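You operate a simulated robot arm through the tools that you are given. There is no shell and no other tool. Be economical: measure what you need, move in short steps, check, and stop when the job is done.

Carry out the task below with a simulated robot arm. There is one attempt and no reset: what you move stays moved.

JOB
File the punched stack marked TAX in the grey binder.
Fine: open the rings, both posts through the holes, rings shut again.

Only the result counts: the job must be done as asked and must still hold three seconds after the hand-in. Knocking over, shifting, dropping, spilling or breaking anything else fails it.

ROBOT AND FRAMES
A 7-joint arm with a two-finger parallel gripper, fixed in place. Base frame: the origin is at the foot of the arm, x ahead of it, y to its left, z up; the work surface is at about z = 0.74. Lengths are in m, angles in rad, forces in N, time in s.
With the tool pointing down near the work surface it reaches from about 0.42 to 0.9 m from the base axis. Its first joint turns from -2.007 to 2.007 rad. Payload 3.91 kg.
The tool frame sits at the grasp point between the pads (the TCP): z along the fingers, y along the line on which they close. The tips reach 0.03 m beyond it. The gripper opens to 0.11 m. The fingers are 0.02 m wide and 0.01 m thick; the gripper's body (0.048 by 0.112 m) begins 0.055 m behind the TCP.
Orientation is that of the tool frame in the base frame, as a unit quaternion [w, x, y, z]. With the fingers straight down and closing along the base's y, the tool's x points along the base's -x, its y along +y and its z along -z.

CONTROLS
- The arm moves only by the tool move_arm. Its argument "steps" is a list that holds one entry, the list of rows, each a list of 7 numbers: the gripper command, from -1 (shut) to 1 (fully open), values between in proportion, then the shift along the tool's x, y, z in m, then the turn, a rotation vector about the tool's x, y, z in degrees. In form: [[[grip, dx, dy, dz, ax, ay, az], ...]]. A call has 1 to 20 rows; each row is the pose to reach, as a shift and turn from the pose commanded when the call began, along the tool's axes at that moment. A row lasts 0.2 s, in which the tool goes at most 0.05 m and 0.15 rad; a call with a longer step from one row to the next is refused whole, and so is a gripper value outside its range. A pose out of reach is approached as far as the arm can. The call stops where the force on the tool passes 40 N (or 10 N more than at its start, if that is more) or the arm is blocked; 0.2 s more then pass. The fingers move at their own pace (about 0.153 m/s each) and stop on an object; they squeeze with about 40 N. The grip force told is the motor's: it shows also when the fingers shut on nothing. Time passes only in rows, and 0.2 s behind the last, so rows that repeat a pose let the fingers close. The reply holds the time, the measured pose of the TCP, the force on the tool along the base axes, the opening and the grip force, in the units named above and with some noise, and new pictures: "pictures" is both (left out), scene, wrist or none.
- Cameras (640 x 400 px; columns grow to the right, rows downward): "scene" is fixed at [0.0583, 0.4871, 1.3489]; the picture's right is [-0.45, -0.89, 0.00], its down [-0.46, 0.23, -0.86] and it looks along [0.77, -0.38, -0.52] (base axes); focal length 328 px, centre (320, 200). "wrist" rides on the gripper at [0.072, 0.017, -0.103] in the tool frame; the picture's right is [-0.23, 0.97, 0.00], its down [-0.76, -0.18, -0.62] and it looks along [-0.61, -0.14, 0.78] (tool axes); focal length 222 px, centre (320, 200). There is no depth. A picture from a camera that has moved, and an enlarged one, comes with that camera's place and axes in the base frame and with its lens. The place of the scene camera against the robot may be out by one fixed shift of up to 0.025 m in any direction.
- slide_trunk(by): slides the trunk up (or, below 0, down) by that many m; the arm rides with it, the base frame stays. It gives what a move gives, with no picture.
- zoom(camera, box): a new picture of the part [left, top, right, bottom] of that camera's present view, enlarged. The clock stands still meanwhile.
- hand_in(): hands the job in; it is judged then, once.

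Go step by step. Nothing tells you positions but the pictures and the camera data: compare them with the known pose of the tool, close in by small moves and look again before you grip or let go. The budget is 120 turns and 170 pictures, counting those below and the enlarged ones. Unless the task says otherwise, let go and move clear before handing in, and close with one line.

The tools are called as name(argument=value, ...) on one line, values as JSON. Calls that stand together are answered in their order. move_arm: Moves the arm, as the interface text tells. Its arguments: {"type":"object","properties":{"steps":{"type":"array"},"pictures":{"type":"string","enum":["both","scene","wrist","none"]}},"required":["steps"]} The other tools are called the same way: slide_trunk (by) slides the trunk up or down; zoom (camera, box) takes an enlarged picture of a part of a camera's view; hand_in () hands the job in.

At the start:

```text
clock: 0.0
tool_pos: [0.6388, 0.1873, 1.0613]
orientation: [0.0, 0.0, 1.0, 0.0]
wrist_force: [0.4, 0.2, 0.9]
width: 0.1101
finger_force: 0.0
trunk travel left (down, up): [-0.75, 0.24]
```

scene: 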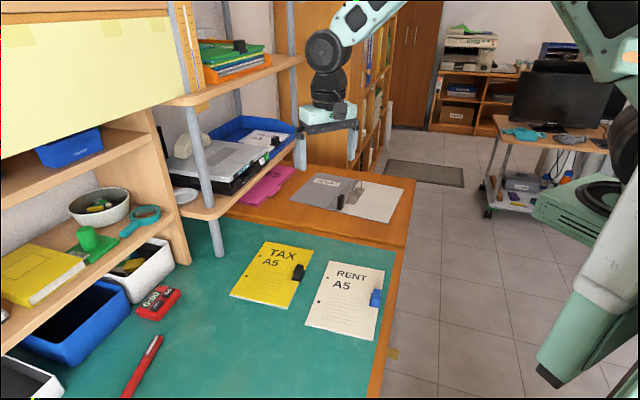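
wrist: 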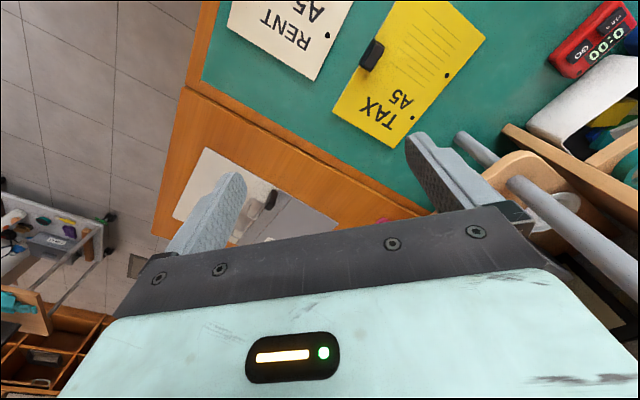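

I see the yellow TAX stack with a black clip, the white RENT stack with a blue clip, and a grey open binder beyond them. I'll enlarge the details first.

zoom(camera="scene", box=[270, 160, 430, 260])

zoom(camera="scene", box=[220, 230, 400, 342])

zoom(camera="wrist", box=[160, 0, 500, 212])

```text
4.00 times, centred on (350, 210) of scene
camera zoom: at [0.0583, 0.4871, 1.3489], right [-0.45, -0.89, 0.0], down [-0.46, 0.23, -0.86], along [0.77, -0.38, -0.52], focal length 1310 px, centre (200, 160)
```

zoom: 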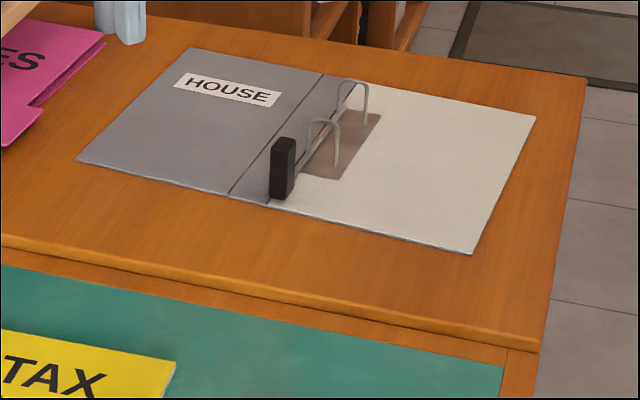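

```text
3.56 times, centred on (310, 286) of scene
camera zoom: at [0.0583, 0.4871, 1.3489], right [-0.45, -0.89, 0.0], down [-0.46, 0.23, -0.86], along [0.77, -0.38, -0.52], focal length 1165 px, centre (356, -106)
```

zoom: 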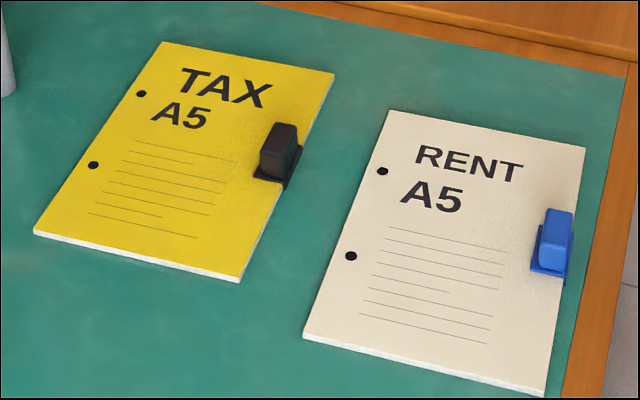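

```text
1.88 times, centred on (330, 106) of wrist
camera zoom: at [0.5672, 0.2045, 1.1653], right [0.23, 0.97, 0.0], down [0.76, -0.18, 0.62], along [0.61, -0.14, -0.78], focal length 418 px, centre (301, 377)
```

zoom: 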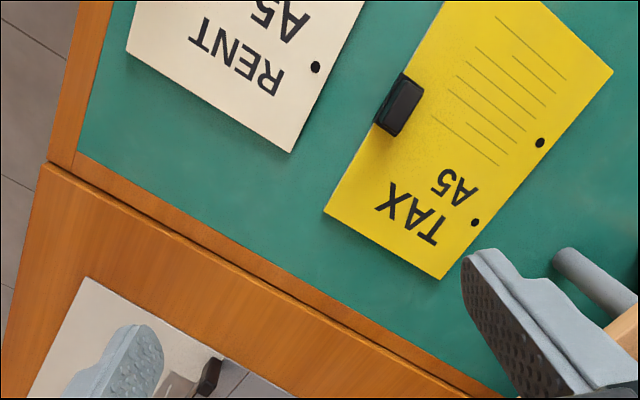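

The rings look shut, with a black lever at the near end; the binder is about (0.93, -0.08) at ring mid. I'll move the hand over there to look with the wrist camera.

move_arm(steps=[[[1, -0.027, -0.04, 0, 0, 0, 0], [1, -0.054, -0.08, 0, 0, 0, 0], [1, -0.081, -0.12, 0, 0, 0, 0], [1, -0.108, -0.16, 0, 0, 0, 0], [1, -0.135, -0.2, 0, 0, 0, 0], [1, -0.16, -0.237, 0, 0, 0, 0], [1, -0.16, -0.237, 0, 0, 0, 0]]])

```text
clock: 1.6
tool_pos: [0.8001, -0.0493, 1.0612]
orientation: [0.0, 0.0, 1.0, 0.0]
wrist_force: [0.0, 0.3, 1.0]
width: 0.1099
finger_force: 0.1
trunk travel left (down, up): [-0.75, 0.24]
camera wrist: at [0.7278, -0.0318, 1.1656], right [0.23, 0.97, 0.0], down [0.76, -0.18, 0.62], along [0.61, -0.14, -0.78], focal length 222 px, centre (320, 200)
```

scene: 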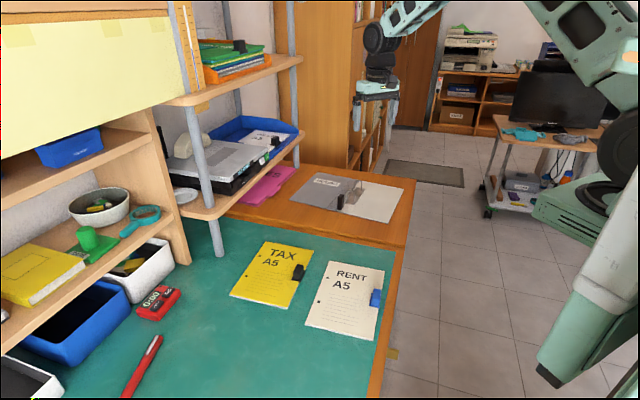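
wrist: 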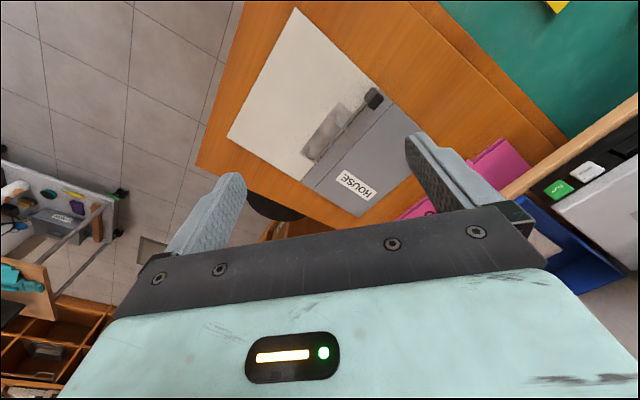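

zoom(camera="wrist", box=[280, 70, 420, 180])

zoom(camera="scene", box=[325, 170, 385, 218])

```text
3.64 times, centred on (350, 125) of wrist
camera zoom: at [0.7278, -0.0318, 1.1656], right [0.23, 0.97, 0.0], down [0.76, -0.18, 0.62], along [0.61, -0.14, -0.78], focal length 808 px, centre (211, 473)
```

zoom: 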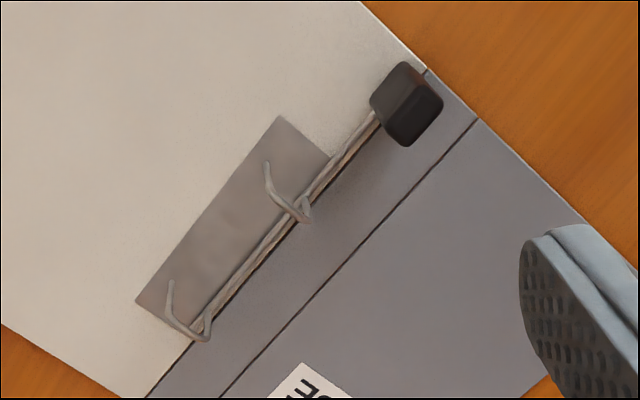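

```text
8.33 times, centred on (355, 194) of scene
camera zoom: at [0.0583, 0.4871, 1.3489], right [-0.45, -0.89, 0.0], down [-0.46, 0.23, -0.86], along [0.77, -0.38, -0.52], focal length 2730 px, centre (28, 250)
```

zoom: 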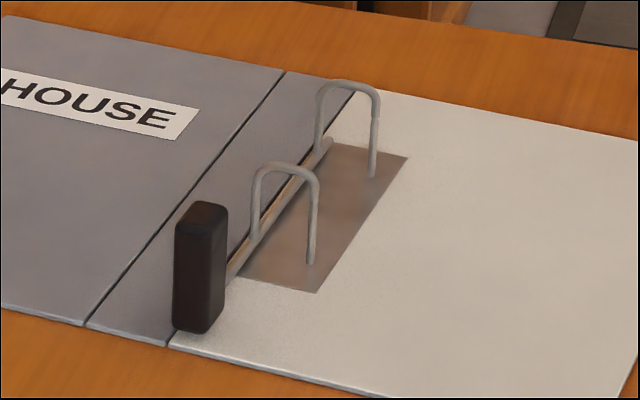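

The black lever stands on a shaft carrying the bows at about (0.845, 0.03), with the fixed posts on the plate at about (0.867, -0.034) and (0.918, -0.099). To open them the lever should tip toward the HOUSE cover. I'll turn the hand to line up with the binder and look again.

move_arm(steps=[[[1, 0, 0.01, 0.013, 0, 0, 8.4], [1, -0.003, 0.02, 0.026, 0, 0, 16.8], [0, -0.006, 0.03, 0.039, 0, 0, 25.2], [-1, -0.009, 0.04, 0.052, 0, 0, 33.6], [-1, -0.012, 0.05, 0.065, 0, 0, 42.0], [-1, -0.014, 0.054, 0.08, 0, 0, 50.4], [-1, -0.014, 0.054, 0.08, 0, 0, 50.4]]])

```text
clock: 3.2
tool_pos: [0.8135, 0.0059, 0.9812]
orientation: [0.001, 0.426, 0.905, 0.0]
wrist_force: [-0.3, -0.2, -0.3]
width: 0.0
finger_force: 38.3
trunk travel left (down, up): [-0.75, 0.24]
camera wrist: at [0.7804, 0.0723, 1.0858], right [0.9, 0.44, 0.0], down [0.35, -0.7, 0.62], along [0.28, -0.56, -0.78], focal length 222 px, centre (320, 200)
```

scene: 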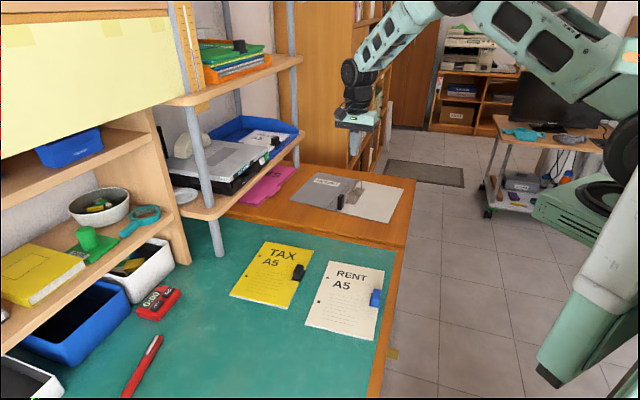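
wrist: 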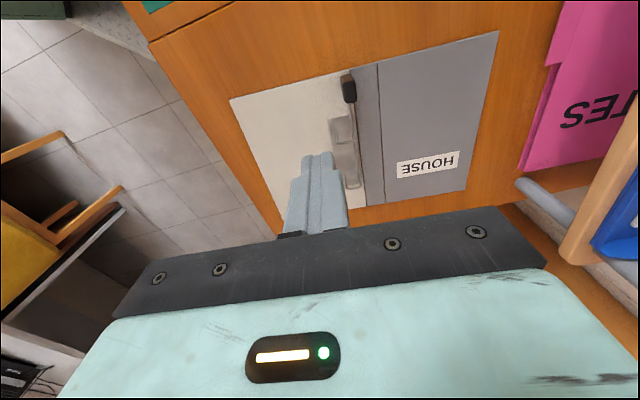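

zoom(camera="wrist", box=[300, 60, 412, 200])

```text
2.86 times, centred on (356, 130) of wrist
camera zoom: at [0.7804, 0.0723, 1.0858], right [0.9, 0.44, 0.0], down [0.35, -0.7, 0.62], along [0.28, -0.56, -0.78], focal length 635 px, centre (217, 400)
```

zoom: 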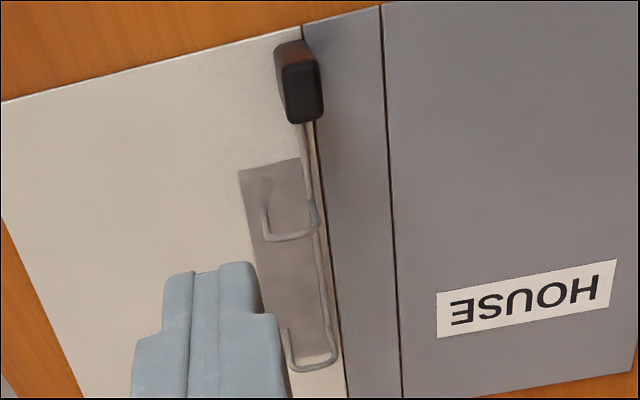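

Lever confirmed near (0.841, 0.029), top about z 0.81. I'll lower the shut fingers on its white-cover side and take a look before pushing.

move_arm(steps=[[[-1, 0, 0, 0.045, 0, 0, 0], [-1, 0, 0, 0.09, 0, 0, 0], [-1, 0, 0, 0.135, 0, 0, 0], [-1, 0, 0, 0.162, 0, 0, 0], [-1, 0, 0, 0.162, 0, 0, 0]]], pictures="none")

zoom(camera="scene", box=[310, 150, 410, 212])

zoom(camera="wrist", box=[200, 0, 520, 200])

```text
clock: 4.4
tool_pos: [0.8125, 0.0053, 0.8193]
orientation: [0.0, 0.426, 0.905, 0.0]
wrist_force: [-0.6, -0.3, -0.3]
width: 0.0001
finger_force: 37.4
trunk travel left (down, up): [-0.75, 0.24]
```

```text
6.40 times, centred on (360, 181) of scene
camera zoom: at [0.0583, 0.4871, 1.3489], right [-0.45, -0.89, 0.0], down [-0.46, 0.23, -0.86], along [0.77, -0.38, -0.52], focal length 2097 px, centre (64, 322)
```

zoom: 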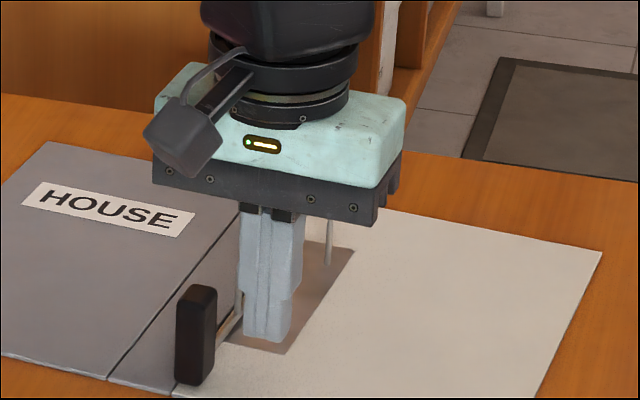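

```text
2.00 times, centred on (360, 100) of wrist
camera zoom: at [0.7797, 0.0723, 0.9226], right [0.9, 0.45, 0.0], down [0.35, -0.7, 0.62], along [0.28, -0.56, -0.78], focal length 444 px, centre (240, 400)
```

zoom: 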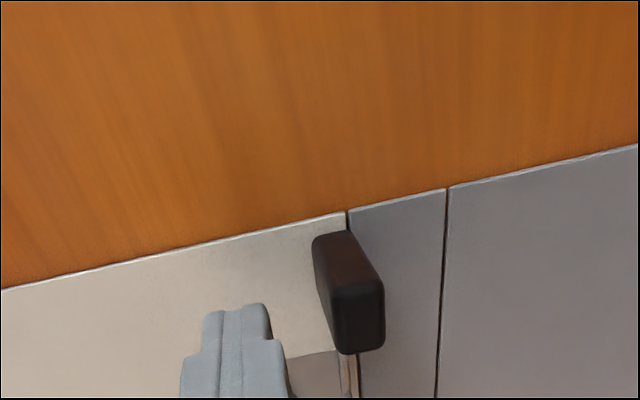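

The fingers sit beside the lever, slightly too far toward the rings; I'll shift 6 mm back and push toward the HOUSE cover in small steps.

move_arm(steps=[[[-1, 0.007, 0, 0, 0, 0, 0], [-1, 0.007, 0.015, 0, 0, 0, 0], [-1, 0.007, 0.025, 0, 0, 0, 0], [-1, 0.007, 0.035, 0, 0, 0, 0], [-1, 0.007, 0.045, 0, 0, 0, 0]]], pictures="wrist")

zoom(camera="scene", box=[310, 150, 410, 212])

```text
clock: 5.6
tool_pos: [0.8427, 0.0372, 0.8198]
orientation: [0.0, 0.426, 0.905, 0.0]
wrist_force: [-0.5, 0.2, 0.2]
width: 0.0001
finger_force: 37.2
trunk travel left (down, up): [-0.75, 0.24]
camera wrist: at [0.8097, 0.105, 0.9239], right [0.9, 0.45, 0.0], down [0.35, -0.7, 0.62], along [0.28, -0.56, -0.78], focal length 222 px, centre (320, 200)
```

wrist: 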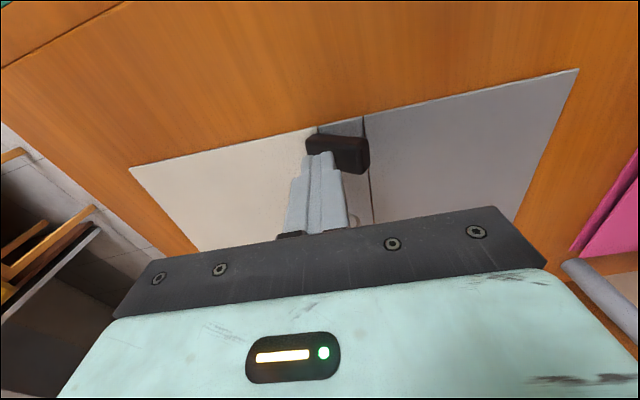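

```text
6.40 times, centred on (360, 181) of scene
camera zoom: at [0.0583, 0.4871, 1.3489], right [-0.45, -0.89, 0.0], down [-0.46, 0.23, -0.86], along [0.77, -0.38, -0.52], focal length 2097 px, centre (64, 322)
```

zoom: 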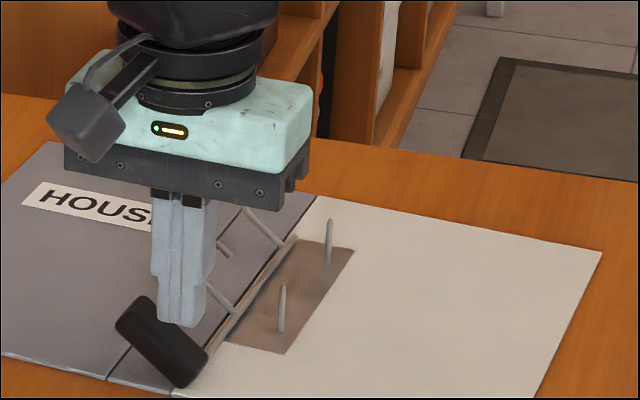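

The bows lift off the posts, so the direction is right. I'll push a bit further to open fully.

move_arm(steps=[[[-1, 0, 0.01, 0.002, 0, 0, 0], [-1, 0, 0.018, 0.005, 0, 0, 0], [-1, 0, 0.024, 0.01, 0, 0, 0], [-1, 0, 0.027, 0.015, 0, 0, 0]]], pictures="wrist")

zoom(camera="scene", box=[310, 150, 410, 212])

```text
clock: 6.5
tool_pos: [0.8666, 0.0538, 0.8156]
orientation: [0.004, 0.426, 0.905, 0.003]
wrist_force: [-1.7, -0.8, 17.9]
width: 0.0002
finger_force: 37.2
trunk travel left (down, up): [-0.75, 0.24]
stopped in row 4: the force on the tool passed its limit (the readings are from after the stop); the commanded pose is now the measured one
camera wrist: at [0.8325, 0.1211, 0.92], right [0.9, 0.45, 0.01], down [0.34, -0.7, 0.63], along [0.29, -0.56, -0.78], focal length 222 px, centre (320, 200)
```

wrist: 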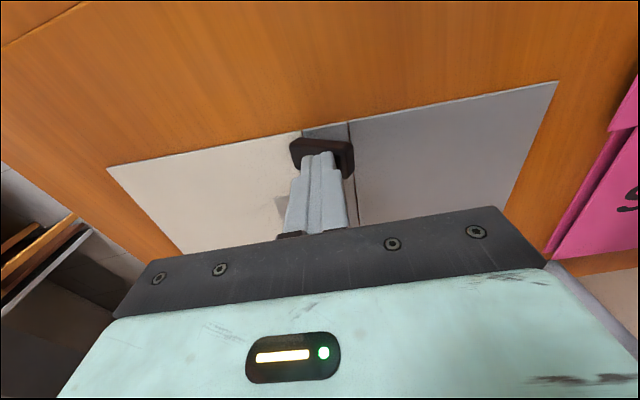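

```text
6.40 times, centred on (360, 181) of scene
camera zoom: at [0.0583, 0.4871, 1.3489], right [-0.45, -0.89, 0.0], down [-0.46, 0.23, -0.86], along [0.77, -0.38, -0.52], focal length 2097 px, centre (64, 322)
```

zoom: 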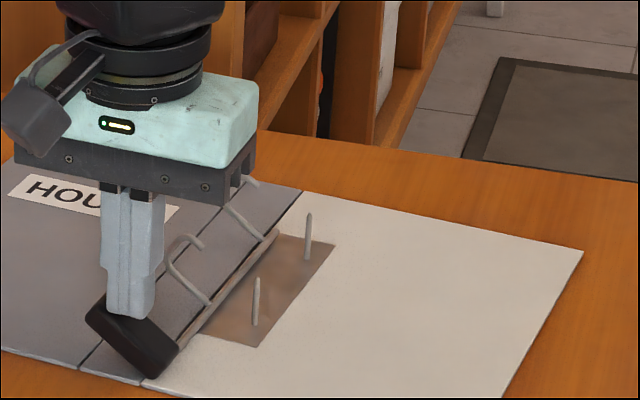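

The lever met its end stop (about 55°) and the binder slid roughly a centimetre; the posts are clear. I'll back off, rise, and check it stays open.

move_arm(steps=[[[-1, 0, -0.005, -0.01, 0, 0, 0], [-1, 0, -0.02, -0.05, 0, 0, 0], [-1, 0, -0.04, -0.095, 0, 0, 0], [-1, 0, -0.05, -0.14, 0, 0, 0], [-1, 0, -0.06, -0.18, 0, 0, 0], [-1, 0, -0.06, -0.18, 0, 0, 0]]], pictures="none")

zoom(camera="scene", box=[310, 160, 410, 222])

zoom(camera="wrist", box=[200, 0, 520, 200])

```text
clock: 7.9
tool_pos: [0.8176, 0.0164, 0.9931]
orientation: [0.003, 0.426, 0.905, 0.0]
wrist_force: [0.0, 0.4, 0.2]
width: 0.0001
finger_force: 37.6
trunk travel left (down, up): [-0.75, 0.24]
```

```text
6.40 times, centred on (360, 191) of scene
camera zoom: at [0.0583, 0.4871, 1.3489], right [-0.45, -0.89, 0.0], down [-0.46, 0.23, -0.86], along [0.77, -0.38, -0.52], focal length 2097 px, centre (64, 258)
```

zoom: 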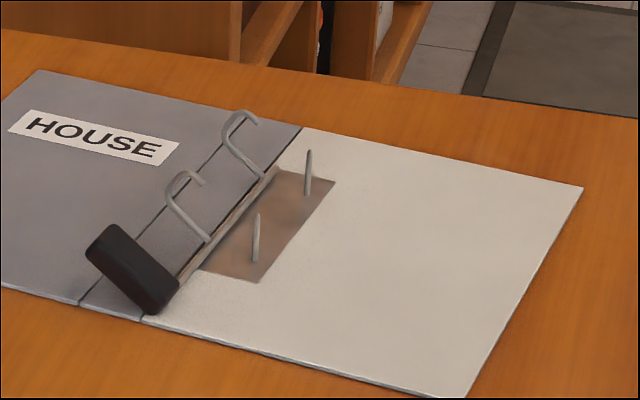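

```text
2.00 times, centred on (360, 100) of wrist
camera zoom: at [0.7842, 0.0834, 1.0969], right [0.9, 0.45, 0.0], down [0.35, -0.7, 0.62], along [0.28, -0.56, -0.78], focal length 444 px, centre (240, 400)
```

zoom: 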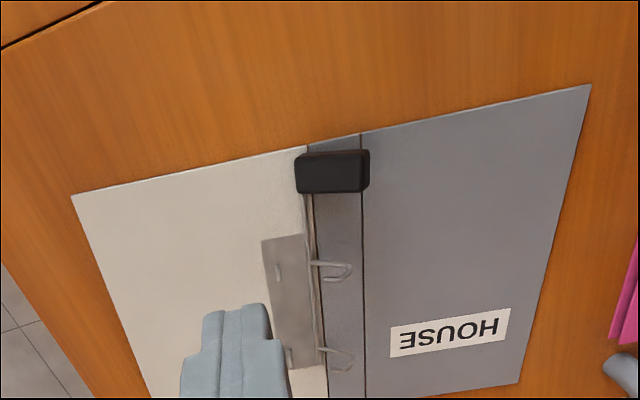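

The rings stay open, both posts are bare (near about (0.874, -0.029), far about (0.923, -0.093)). Next I'll turn the hand so its camera looks over the TAX stack from its clip side, and move above the clip.

move_arm(steps=[[[-1, 0.027, 0.001, 0, 0, 0, -7.5], [-1, 0.054, 0.003, 0, 0, 0, -15], [-1, 0.081, 0.004, 0, 0, 0, -22.5], [0, 0.108, 0.006, 0, 0, 0, -30], [1, 0.135, 0.007, 0, 0, 0, -37.5], [1, 0.162, 0.008, 0, 0, 0, -45], [1, 0.189, 0.01, 0, 0, 0, -52.5], [1, 0.216, 0.011, 0, 0, 0, -60], [1, 0.243, 0.013, 0, 0, 0, -67.5], [1, 0.27, 0.014, 0, 0, 0, -75], [1, 0.297, 0.016, 0, 0, 0, -82.5], [1, 0.3246, 0.017, 0, 0, 0, -90], [1, 0.3246, 0.017, 0, 0, 0, -90]]], pictures="both")

zoom(camera="wrist", box=[200, 20, 440, 200])

```text
clock: 10.7
tool_pos: [0.6244, 0.2781, 0.9912]
orientation: [0.002, -0.339, 0.941, -0.001]
wrist_force: [-0.3, 0.4, 0.6]
width: 0.1099
finger_force: 0.0
trunk travel left (down, up): [-0.75, 0.24]
camera wrist: at [0.5569, 0.2441, 1.0958], right [-0.45, 0.89, 0.0], down [0.7, 0.35, 0.63], along [0.56, 0.28, -0.78], focal length 222 px, centre (320, 200)
```

scene: 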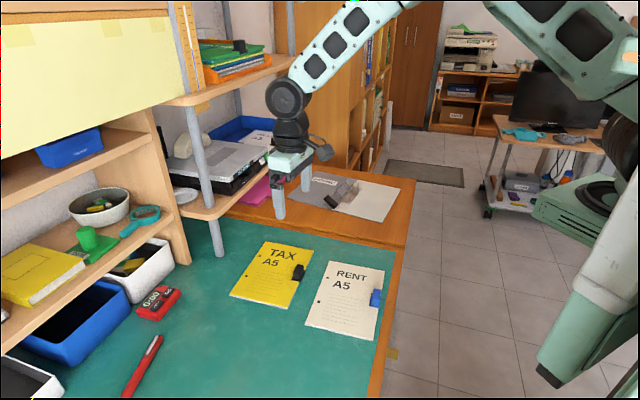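
wrist: 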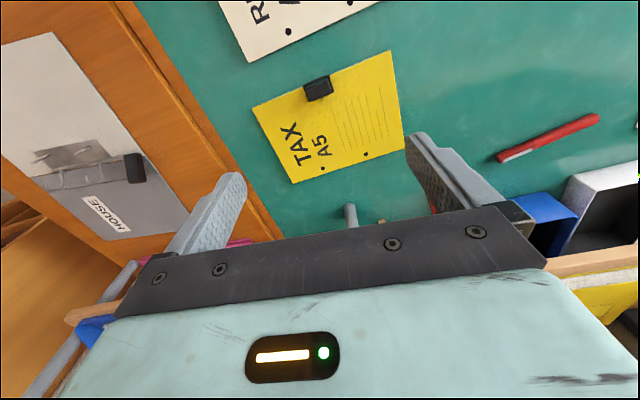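

```text
2.22 times, centred on (320, 110) of wrist
camera zoom: at [0.5569, 0.2441, 1.0958], right [-0.45, 0.89, 0.0], down [0.7, 0.35, 0.63], along [0.56, 0.28, -0.78], focal length 494 px, centre (320, 400)
```

zoom: 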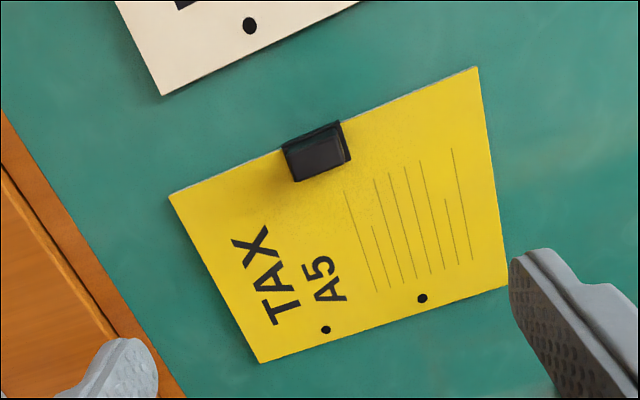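

TAX holes are at about (0.737, 0.340) and (0.680, 0.393); its edge runs at about 137°, and the clip is about 33 mm wide centred near (0.622, 0.275). I'll turn 7.6° to line up and come down halfway.

move_arm(steps=[[[0.3, 0.002, 0, 0.04, 0, 0, -4], [0.3, 0.0038, -0.001, 0.08, 0, 0, -7.6], [0.3, 0.0038, -0.001, 0.12, 0, 0, -7.6], [0.3, 0.0038, -0.001, 0.145, 0, 0, -7.6], [0.3, 0.0038, -0.001, 0.145, 0, 0, -7.6]]], pictures="wrist")

zoom(camera="scene", box=[240, 220, 340, 302])

zoom(camera="wrist", box=[200, 20, 440, 200])

```text
clock: 11.9
tool_pos: [0.6236, 0.2748, 0.8459]
orientation: [0.002, -0.4, 0.916, 0.0]
wrist_force: [0.5, -0.4, 0.6]
width: 0.0715
finger_force: 0.0
trunk travel left (down, up): [-0.75, 0.24]
camera wrist: at [0.561, 0.233, 0.951], right [-0.56, 0.83, 0.0], down [0.64, 0.44, 0.63], along [0.52, 0.35, -0.78], focal length 222 px, centre (320, 200)
```

wrist: 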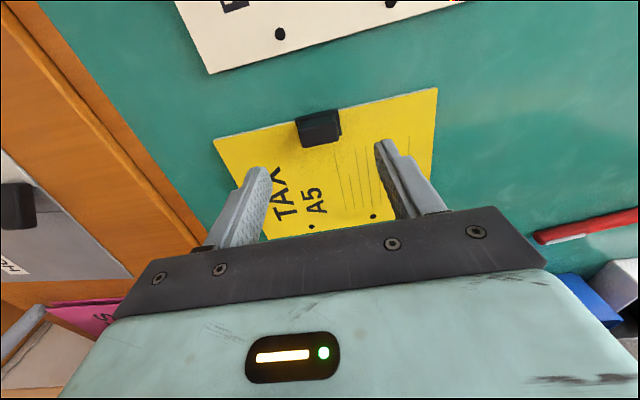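

```text
4.88 times, centred on (290, 261) of scene
camera zoom: at [0.0583, 0.4871, 1.3489], right [-0.45, -0.89, 0.0], down [-0.46, 0.23, -0.86], along [0.77, -0.38, -0.52], focal length 1598 px, centre (466, -98)
```

zoom: 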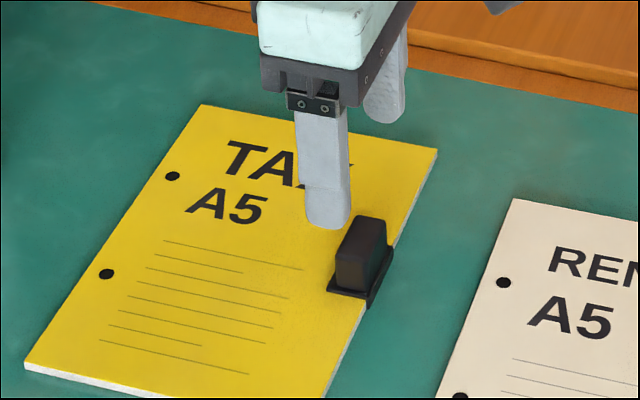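

```text
2.22 times, centred on (320, 110) of wrist
camera zoom: at [0.561, 0.233, 0.951], right [-0.56, 0.83, 0.0], down [0.64, 0.44, 0.63], along [0.52, 0.35, -0.78], focal length 494 px, centre (320, 400)
```

zoom: 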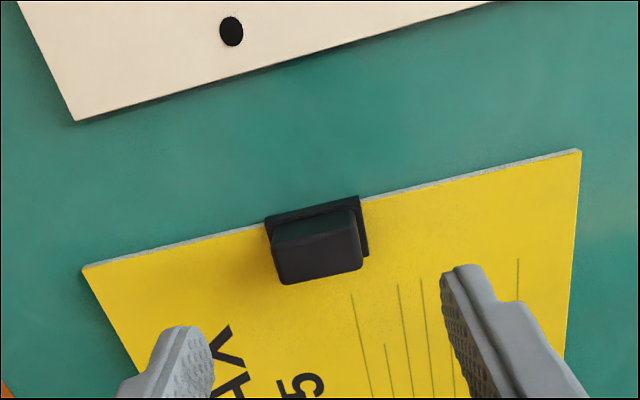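

The clip block is centred around (0.618, 0.270), so I'll shift 7 mm back and descend with tips just above the stack, then look before closing.

move_arm(steps=[[[0.3, 0.007, 0.001, 0.02, 0, 0, 0], [0.3, 0.007, 0.001, 0.04, 0, 0, 0], [0.3, 0.007, 0.001, 0.057, 0, 0, 0], [0.3, 0.007, 0.001, 0.057, 0, 0, 0]]], pictures="none")

zoom(camera="scene", box=[240, 220, 340, 302])

zoom(camera="wrist", box=[200, 40, 440, 220])

```text
clock: 12.9
tool_pos: [0.6167, 0.2698, 0.7906]
orientation: [0.003, -0.401, 0.916, 0.0]
wrist_force: [0.7, 0.6, -0.1]
width: 0.0713
finger_force: 0.0
trunk travel left (down, up): [-0.75, 0.24]
```

```text
4.88 times, centred on (290, 261) of scene
camera zoom: at [0.0583, 0.4871, 1.3489], right [-0.45, -0.89, 0.0], down [-0.46, 0.23, -0.86], along [0.77, -0.38, -0.52], focal length 1598 px, centre (466, -98)
```

zoom: 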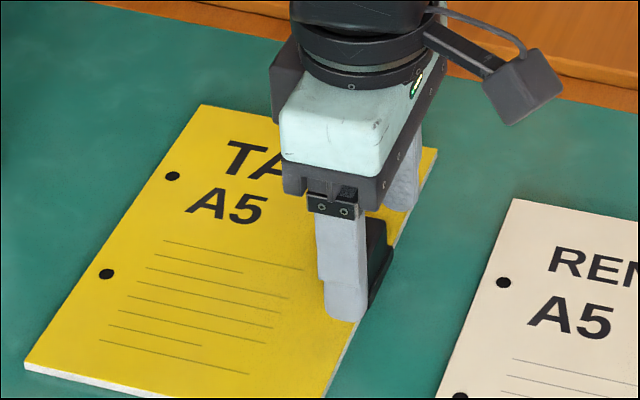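

```text
2.22 times, centred on (320, 130) of wrist
camera zoom: at [0.5544, 0.229, 0.894], right [-0.56, 0.83, 0.0], down [0.64, 0.44, 0.63], along [0.52, 0.35, -0.78], focal length 494 px, centre (320, 356)
```

zoom: 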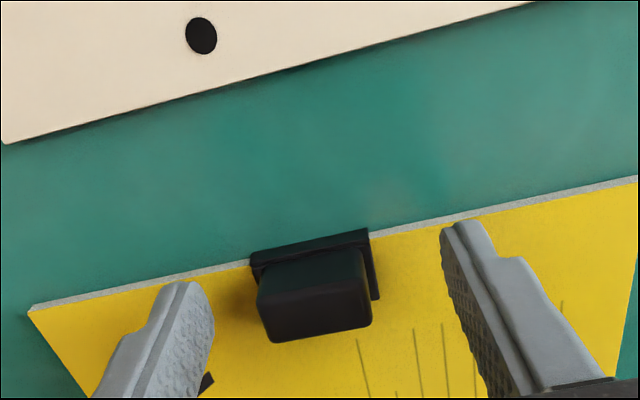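

The fingers straddle the clip evenly; closing now.

move_arm(steps=[[[0.0, 0.002, 0, 0.002, 0, 0, 0], [-0.4, 0.002, 0, 0.002, 0, 0, 0], [-1, 0.002, 0, 0.002, 0, 0, 0], [-1, 0.002, 0, 0.002, 0, 0, 0]]], pictures="none")

zoom(camera="wrist", box=[200, 40, 440, 220])

```text
clock: 13.9
tool_pos: [0.6157, 0.2686, 0.7879]
orientation: [0.003, -0.4, 0.916, 0.0]
wrist_force: [0.9, -0.4, 2.3]
width: 0.0335
finger_force: 40.5
trunk travel left (down, up): [-0.75, 0.24]
```

```text
2.22 times, centred on (320, 130) of wrist
camera zoom: at [0.5532, 0.227, 0.8922], right [-0.56, 0.83, 0.0], down [0.64, 0.44, 0.63], along [0.52, 0.35, -0.78], focal length 494 px, centre (320, 356)
```

zoom: 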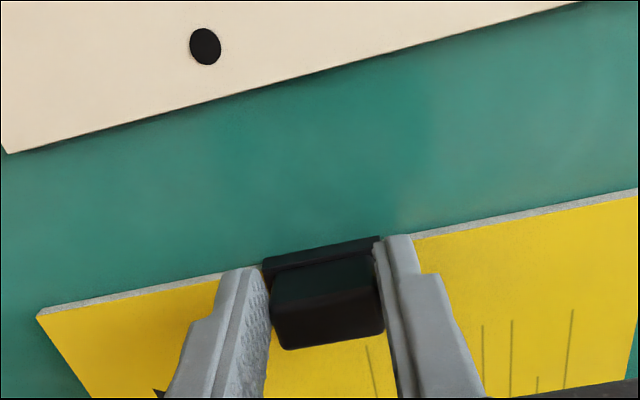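

The clip is held at 33.5 mm. I'll lift straight up and check how the stack hangs.

move_arm(steps=[[[-1, 0, 0, -0.01, 0, 0, 0], [-1, 0, 0, -0.03, 0, 0, 0], [-1, 0, 0, -0.05, 0, 0, 0], [-1, 0, 0, -0.08, 0, 0, 0], [-1, 0, 0, -0.1, 0, 0, 0], [-1, 0, 0, -0.1, 0, 0, 0]]])

zoom(camera="scene", box=[230, 190, 350, 290])

```text
clock: 15.3
tool_pos: [0.6146, 0.2677, 0.8867]
orientation: [0.003, -0.401, 0.916, -0.001]
wrist_force: [0.3, 0.0, 0.3]
width: 0.0
finger_force: 38.0
trunk travel left (down, up): [-0.75, 0.24]
camera wrist: at [0.5524, 0.2263, 0.9912], right [-0.56, 0.83, 0.0], down [0.64, 0.44, 0.63], along [0.52, 0.35, -0.78], focal length 222 px, centre (320, 200)
```

scene: 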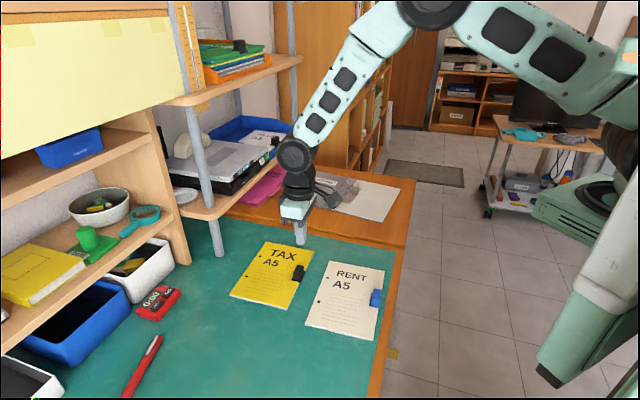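
wrist: 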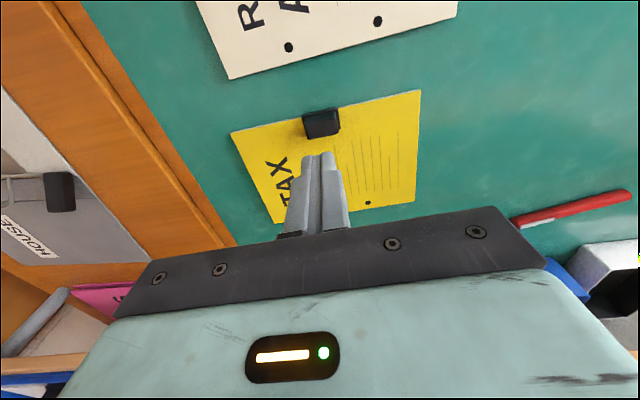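

```text
4.00 times, centred on (290, 240) of scene
camera zoom: at [0.0583, 0.4871, 1.3489], right [-0.45, -0.89, 0.0], down [-0.46, 0.23, -0.86], along [0.77, -0.38, -0.52], focal length 1310 px, centre (440, 40)
```

zoom: 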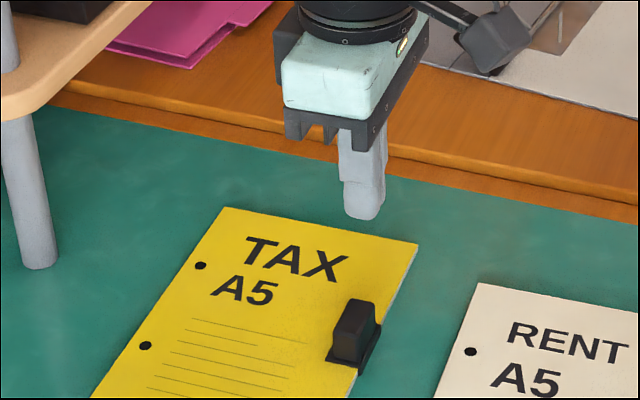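

The fingers slipped off the clip and the stack stayed where it was. I need a better measure of the clip's height and centre.

zoom(camera="wrist", box=[270, 80, 370, 160])

zoom(camera="scene", box=[280, 250, 325, 290])

```text
5.00 times, centred on (320, 120) of wrist
camera zoom: at [0.5524, 0.2263, 0.9912], right [-0.56, 0.83, 0.0], down [0.64, 0.44, 0.63], along [0.52, 0.35, -0.78], focal length 1111 px, centre (320, 600)
```

zoom: 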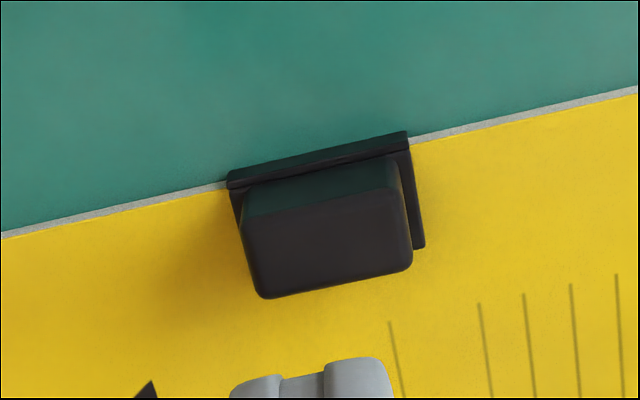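

```text
10.00 times, centred on (302, 270) of scene
camera zoom: at [0.0583, 0.4871, 1.3489], right [-0.45, -0.89, 0.0], down [-0.46, 0.23, -0.86], along [0.77, -0.38, -0.52], focal length 3276 px, centre (495, -500)
```

zoom: 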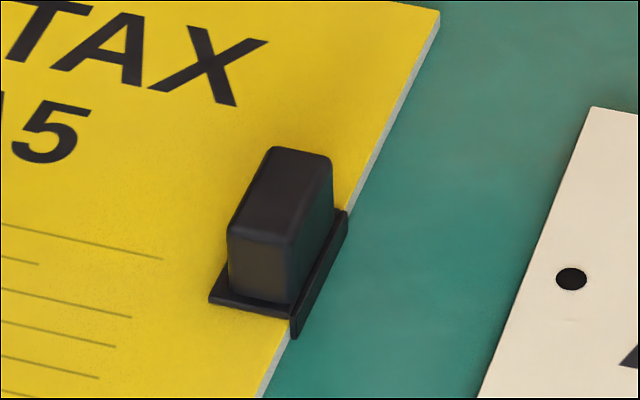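

The clip block is only about 19 mm tall (top near z 0.768), centred near (0.622, 0.275): I was too high and 1 cm off. I'll go again, further forward and lower.

move_arm(steps=[[[-0.2, -0.0104, 0, 0.0, 0, 0, 0], [0.3, -0.0104, 0, 0.03, 0, 0, 0], [0.3, -0.0104, 0, 0.06, 0, 0, 0], [0.3, -0.0104, 0, 0.08, 0, 0, 0], [0.3, -0.0104, 0, 0.095, 0, 0, 0], [0.3, -0.0104, 0, 0.1, 0, 0, 0], [0.3, -0.0104, 0, 0.104, 0, 0, 0], [0.3, -0.0104, 0, 0.104, 0, 0, 0]]], pictures="none")

zoom(camera="wrist", box=[230, 100, 410, 220])

zoom(camera="scene", box=[280, 250, 325, 290])

```text
clock: 17.1
tool_pos: [0.6227, 0.2751, 0.783]
orientation: [0.002, -0.4, 0.916, 0.0]
wrist_force: [0.8, 0.1, 0.2]
width: 0.0714
finger_force: 0.1
trunk travel left (down, up): [-0.75, 0.24]
```

```text
3.33 times, centred on (320, 160) of wrist
camera zoom: at [0.5608, 0.2338, 0.8874], right [-0.56, 0.83, 0.0], down [0.64, 0.44, 0.63], along [0.52, 0.35, -0.78], focal length 740 px, centre (320, 333)
```

zoom: 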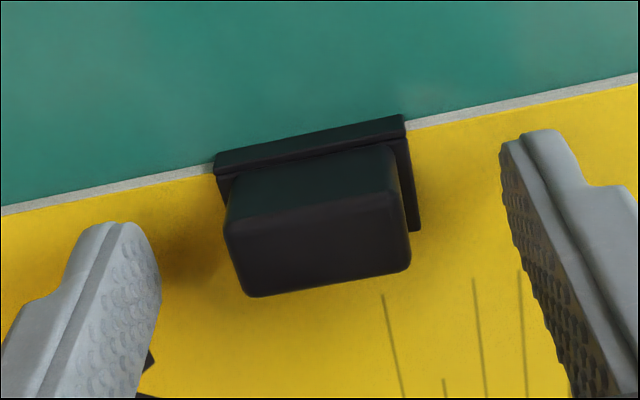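

```text
10.00 times, centred on (302, 270) of scene
camera zoom: at [0.0583, 0.4871, 1.3489], right [-0.45, -0.89, 0.0], down [-0.46, 0.23, -0.86], along [0.77, -0.38, -0.52], focal length 3276 px, centre (495, -500)
```

zoom: 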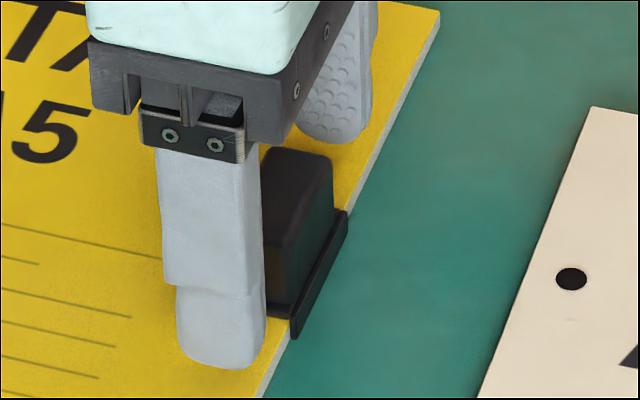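

move_arm(steps=[[[0.3, 0.002, 0, 0.0015, 0, 0, 0], [0.3, 0.002, 0, 0.003, 0, 0, 0], [0.3, 0.002, 0, 0.003, 0, 0, 0]]], pictures="none")

```text
clock: 17.9
tool_pos: [0.621, 0.2742, 0.7808]
orientation: [0.003, -0.401, 0.916, -0.001]
wrist_force: [-0.1, -1.0, 0.2]
width: 0.0714
finger_force: 0.0
trunk travel left (down, up): [-0.75, 0.24]
```

move_arm(steps=[[[0.0, 0, 0, 0, 0, 0, 0], [-0.4, 0, 0, 0, 0, 0, 0], [-1, 0, 0, 0, 0, 0, 0], [-1, 0, 0, 0, 0, 0, 0], [-1, 0, 0, 0, 0, 0, 0]]], pictures="none")

zoom(camera="scene", box=[270, 240, 330, 290])

```text
clock: 19.1
tool_pos: [0.622, 0.2739, 0.7812]
orientation: [0.003, -0.4, 0.916, -0.001]
wrist_force: [0.7, 0.8, 1.1]
width: 0.0336
finger_force: 40.0
trunk travel left (down, up): [-0.75, 0.24]
```

```text
8.00 times, centred on (300, 265) of scene
camera zoom: at [0.0583, 0.4871, 1.3489], right [-0.45, -0.89, 0.0], down [-0.46, 0.23, -0.86], along [0.77, -0.38, -0.52], focal length 2621 px, centre (480, -320)
```

zoom: 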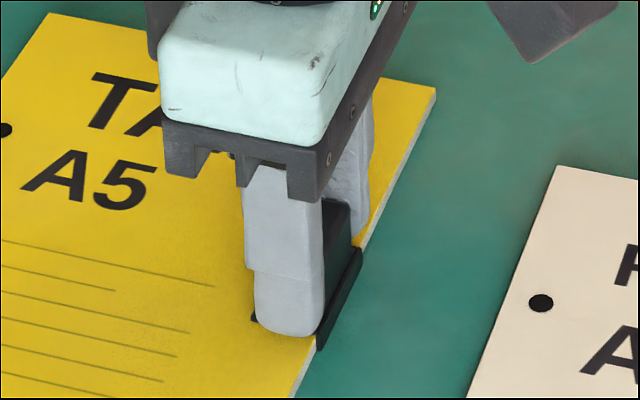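

Gripped well down on the block this time. Small, slow lift to test.

move_arm(steps=[[[-1, 0, 0, -0.004, 0, 0, 0], [-1, 0, 0, -0.008, 0, 0, 0], [-1, 0, 0, -0.013, 0, 0, 0], [-1, 0, 0, -0.02, 0, 0, 0], [-1, 0, 0, -0.02, 0, 0, 0]]], pictures="none")

zoom(camera="scene", box=[220, 220, 340, 320])

```text
clock: 20.3
tool_pos: [0.6224, 0.2741, 0.8005]
orientation: [0.002, -0.399, 0.917, 0.0]
wrist_force: [-0.4, -0.2, -1.6]
width: 0.0334
finger_force: 40.0
trunk travel left (down, up): [-0.75, 0.24]
```

```text
4.00 times, centred on (280, 270) of scene
camera zoom: at [0.0583, 0.4871, 1.3489], right [-0.45, -0.89, 0.0], down [-0.46, 0.23, -0.86], along [0.77, -0.38, -0.52], focal length 1310 px, centre (480, -80)
```

zoom: 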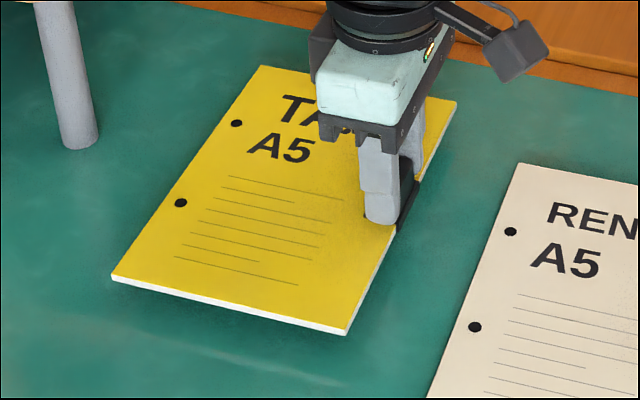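

The stack is held and level. I'll lift it to about z 0.87 and carry it above the binder, turning about 10° so the hole line matches the posts.

move_arm(steps=[[[-1, 0, 0, -0.025, 0, 0, 0], [-1, 0, 0, -0.05, 0, 0, 0], [-1, 0.003, -0.007, -0.07, 0, 0, 0], [-1, 0.015, -0.034, -0.075, 0, 0, 1], [-1, 0.03, -0.068, -0.075, 0, 0, 2], [-1, 0.045, -0.102, -0.075, 0, 0, 3], [-1, 0.06, -0.136, -0.075, 0, 0, 4], [-1, 0.076, -0.171, -0.075, 0, 0, 5], [-1, 0.091, -0.205, -0.075, 0, 0, 6], [-1, 0.106, -0.239, -0.075, 0, 0, 7], [-1, 0.121, -0.273, -0.075, 0, 0, 8], [-1, 0.136, -0.307, -0.075, 0, 0, 9], [-1, 0.151, -0.341, -0.075, 0, 0, 9.8], [-1, 0.166, -0.375, -0.075, 0, 0, 9.8], [-1, 0.176, -0.397, -0.075, 0, 0, 9.8], [-1, 0.1815, -0.4093, -0.075, 0, 0, 9.8], [-1, 0.1815, -0.4093, -0.075, 0, 0, 9.8]]])

zoom(camera="scene", box=[320, 150, 420, 230])

zoom(camera="wrist", box=[220, 120, 420, 245])

```text
clock: 23.9
tool_pos: [0.8002, -0.1378, 0.8755]
orientation: [0.003, -0.32, 0.947, 0.0]
wrist_force: [-0.9, -1.1, -1.9]
width: 0.0331
finger_force: 40.1
trunk travel left (down, up): [-0.75, 0.24]
camera wrist: at [0.7319, -0.1683, 0.9789], right [-0.41, 0.91, 0.0], down [0.71, 0.32, 0.63], along [0.57, 0.26, -0.78], focal length 222 px, centre (320, 200)
```

scene: 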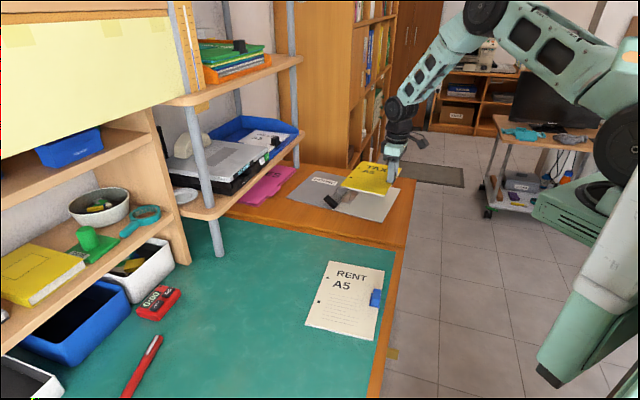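
wrist: 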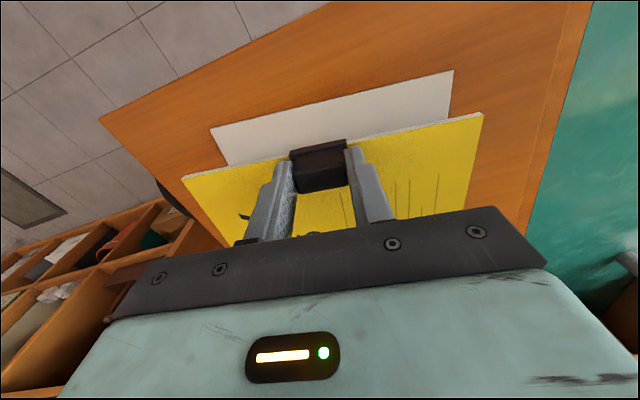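

```text
5.00 times, centred on (370, 190) of scene
camera zoom: at [0.0583, 0.4871, 1.3489], right [-0.45, -0.89, 0.0], down [-0.46, 0.23, -0.86], along [0.77, -0.38, -0.52], focal length 1638 px, centre (70, 250)
```

zoom: 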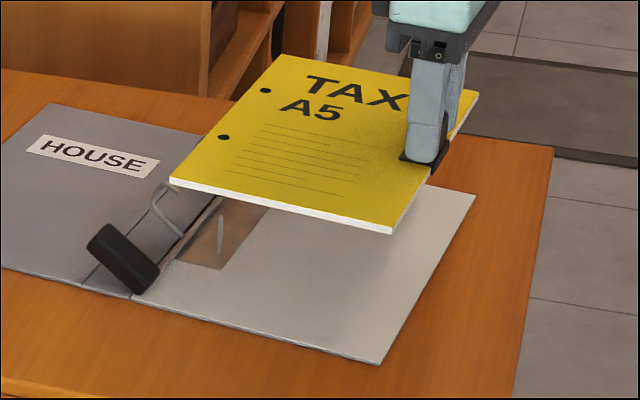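

```text
3.20 times, centred on (320, 182) of wrist
camera zoom: at [0.7319, -0.1683, 0.9789], right [-0.41, 0.91, 0.0], down [0.71, 0.32, 0.63], along [0.57, 0.26, -0.78], focal length 711 px, centre (320, 256)
```

zoom: 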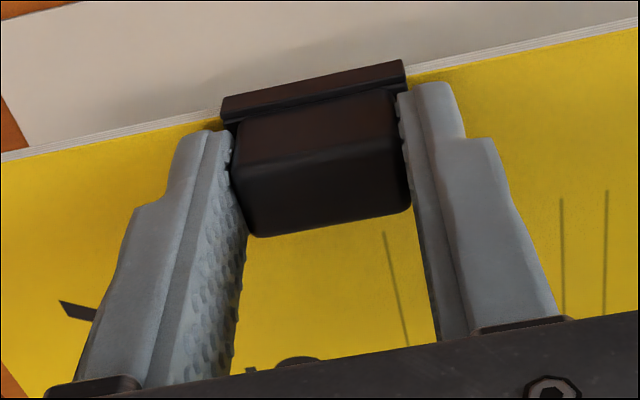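

The stack is about 5–6 cm above the posts. I'll lower to just above the post tips and compare hole and post positions in the scene camera.

move_arm(steps=[[[-1, 0, 0, 0.015, 0, 0, 0], [-1, 0, 0, 0.03, 0, 0, 0], [-1, 0, 0, 0.043, 0, 0, 0], [-1, 0, 0, 0.043, 0, 0, 0]]], pictures="none")

zoom(camera="scene", box=[325, 165, 385, 212])

```text
clock: 24.9
tool_pos: [0.8003, -0.1369, 0.833]
orientation: [0.003, -0.32, 0.947, -0.001]
wrist_force: [0.7, 0.6, -1.0]
width: 0.0333
finger_force: 40.6
trunk travel left (down, up): [-0.75, 0.24]
```

```text
8.51 times, centred on (355, 188) of scene
camera zoom: at [0.0583, 0.4871, 1.3489], right [-0.45, -0.89, 0.0], down [-0.46, 0.23, -0.86], along [0.77, -0.38, -0.52], focal length 2788 px, centre (22, 298)
```

zoom: 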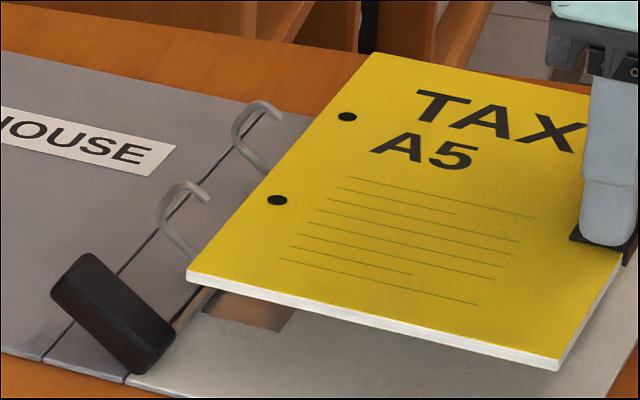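

Holes line up with the posts sideways within about 1 mm, with about 1° of yaw error. I'll correct that and lower gently to find the tips by touch.

move_arm(steps=[[[-1, 0.0009, -0.0026, 0, 0, 0, -1], [-1, 0.0009, -0.0026, 0.005, 0, 0, -1], [-1, 0.0009, -0.0026, 0.009, 0, 0, -1], [-1, 0.0009, -0.0026, 0.012, 0, 0, -1], [-1, 0.0009, -0.0026, 0.012, 0, 0, -1]]], pictures="none")

zoom(camera="scene", box=[325, 165, 385, 212])

```text
clock: 26.1
tool_pos: [0.7986, -0.1397, 0.8221]
orientation: [0.004, -0.329, 0.944, -0.002]
wrist_force: [-0.5, -2.9, 8.6]
width: 0.0334
finger_force: 39.9
trunk travel left (down, up): [-0.75, 0.24]
```

```text
8.51 times, centred on (355, 188) of scene
camera zoom: at [0.0583, 0.4871, 1.3489], right [-0.45, -0.89, 0.0], down [-0.46, 0.23, -0.86], along [0.77, -0.38, -0.52], focal length 2788 px, centre (22, 298)
```

zoom: 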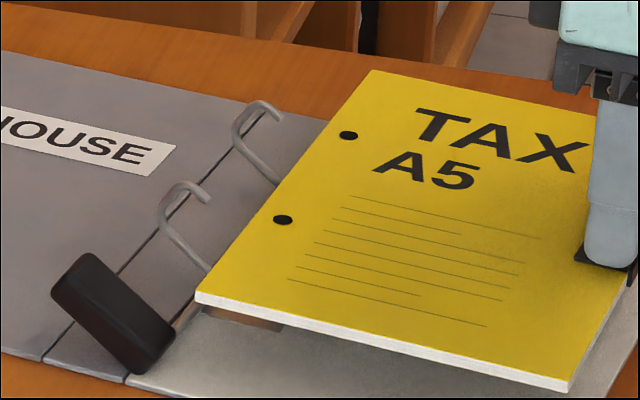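

Contact at TCP z 0.822 – the tips are touching paper rather than the holes. I'll look closely at the holes for a sight of the posts.

zoom(camera="scene", box=[344, 175, 364, 192])

zoom(camera="scene", box=[335, 180, 395, 215])

```text
16.00 times, centred on (354, 184) of scene
camera zoom: at [0.0583, 0.4871, 1.3489], right [-0.45, -0.89, 0.0], down [-0.46, 0.23, -0.86], along [0.77, -0.38, -0.52], focal length 5242 px, centre (-224, 464)
```

zoom: 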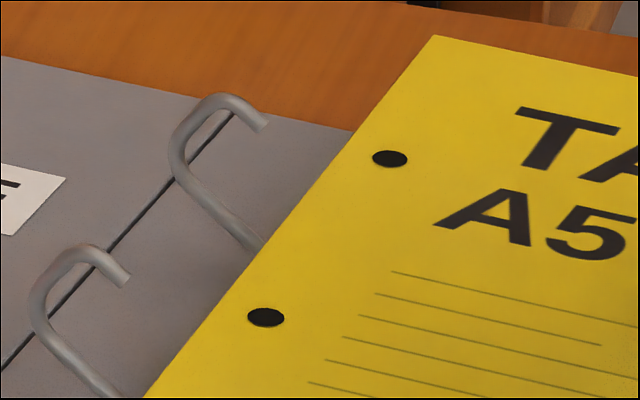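

```text
10.67 times, centred on (365, 198) of scene
camera zoom: at [0.0583, 0.4871, 1.3489], right [-0.45, -0.89, 0.0], down [-0.46, 0.23, -0.86], along [0.77, -0.38, -0.52], focal length 3494 px, centre (-160, 227)
```

zoom: 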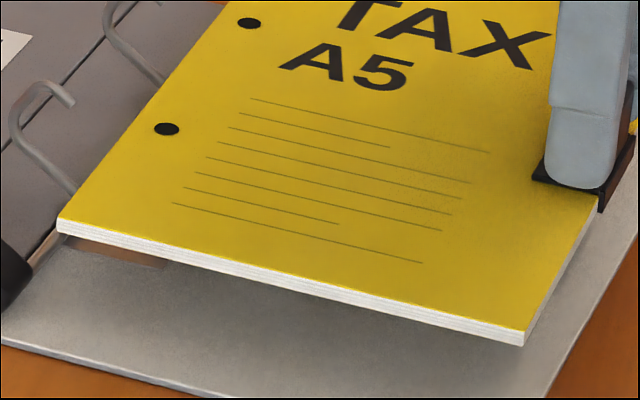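

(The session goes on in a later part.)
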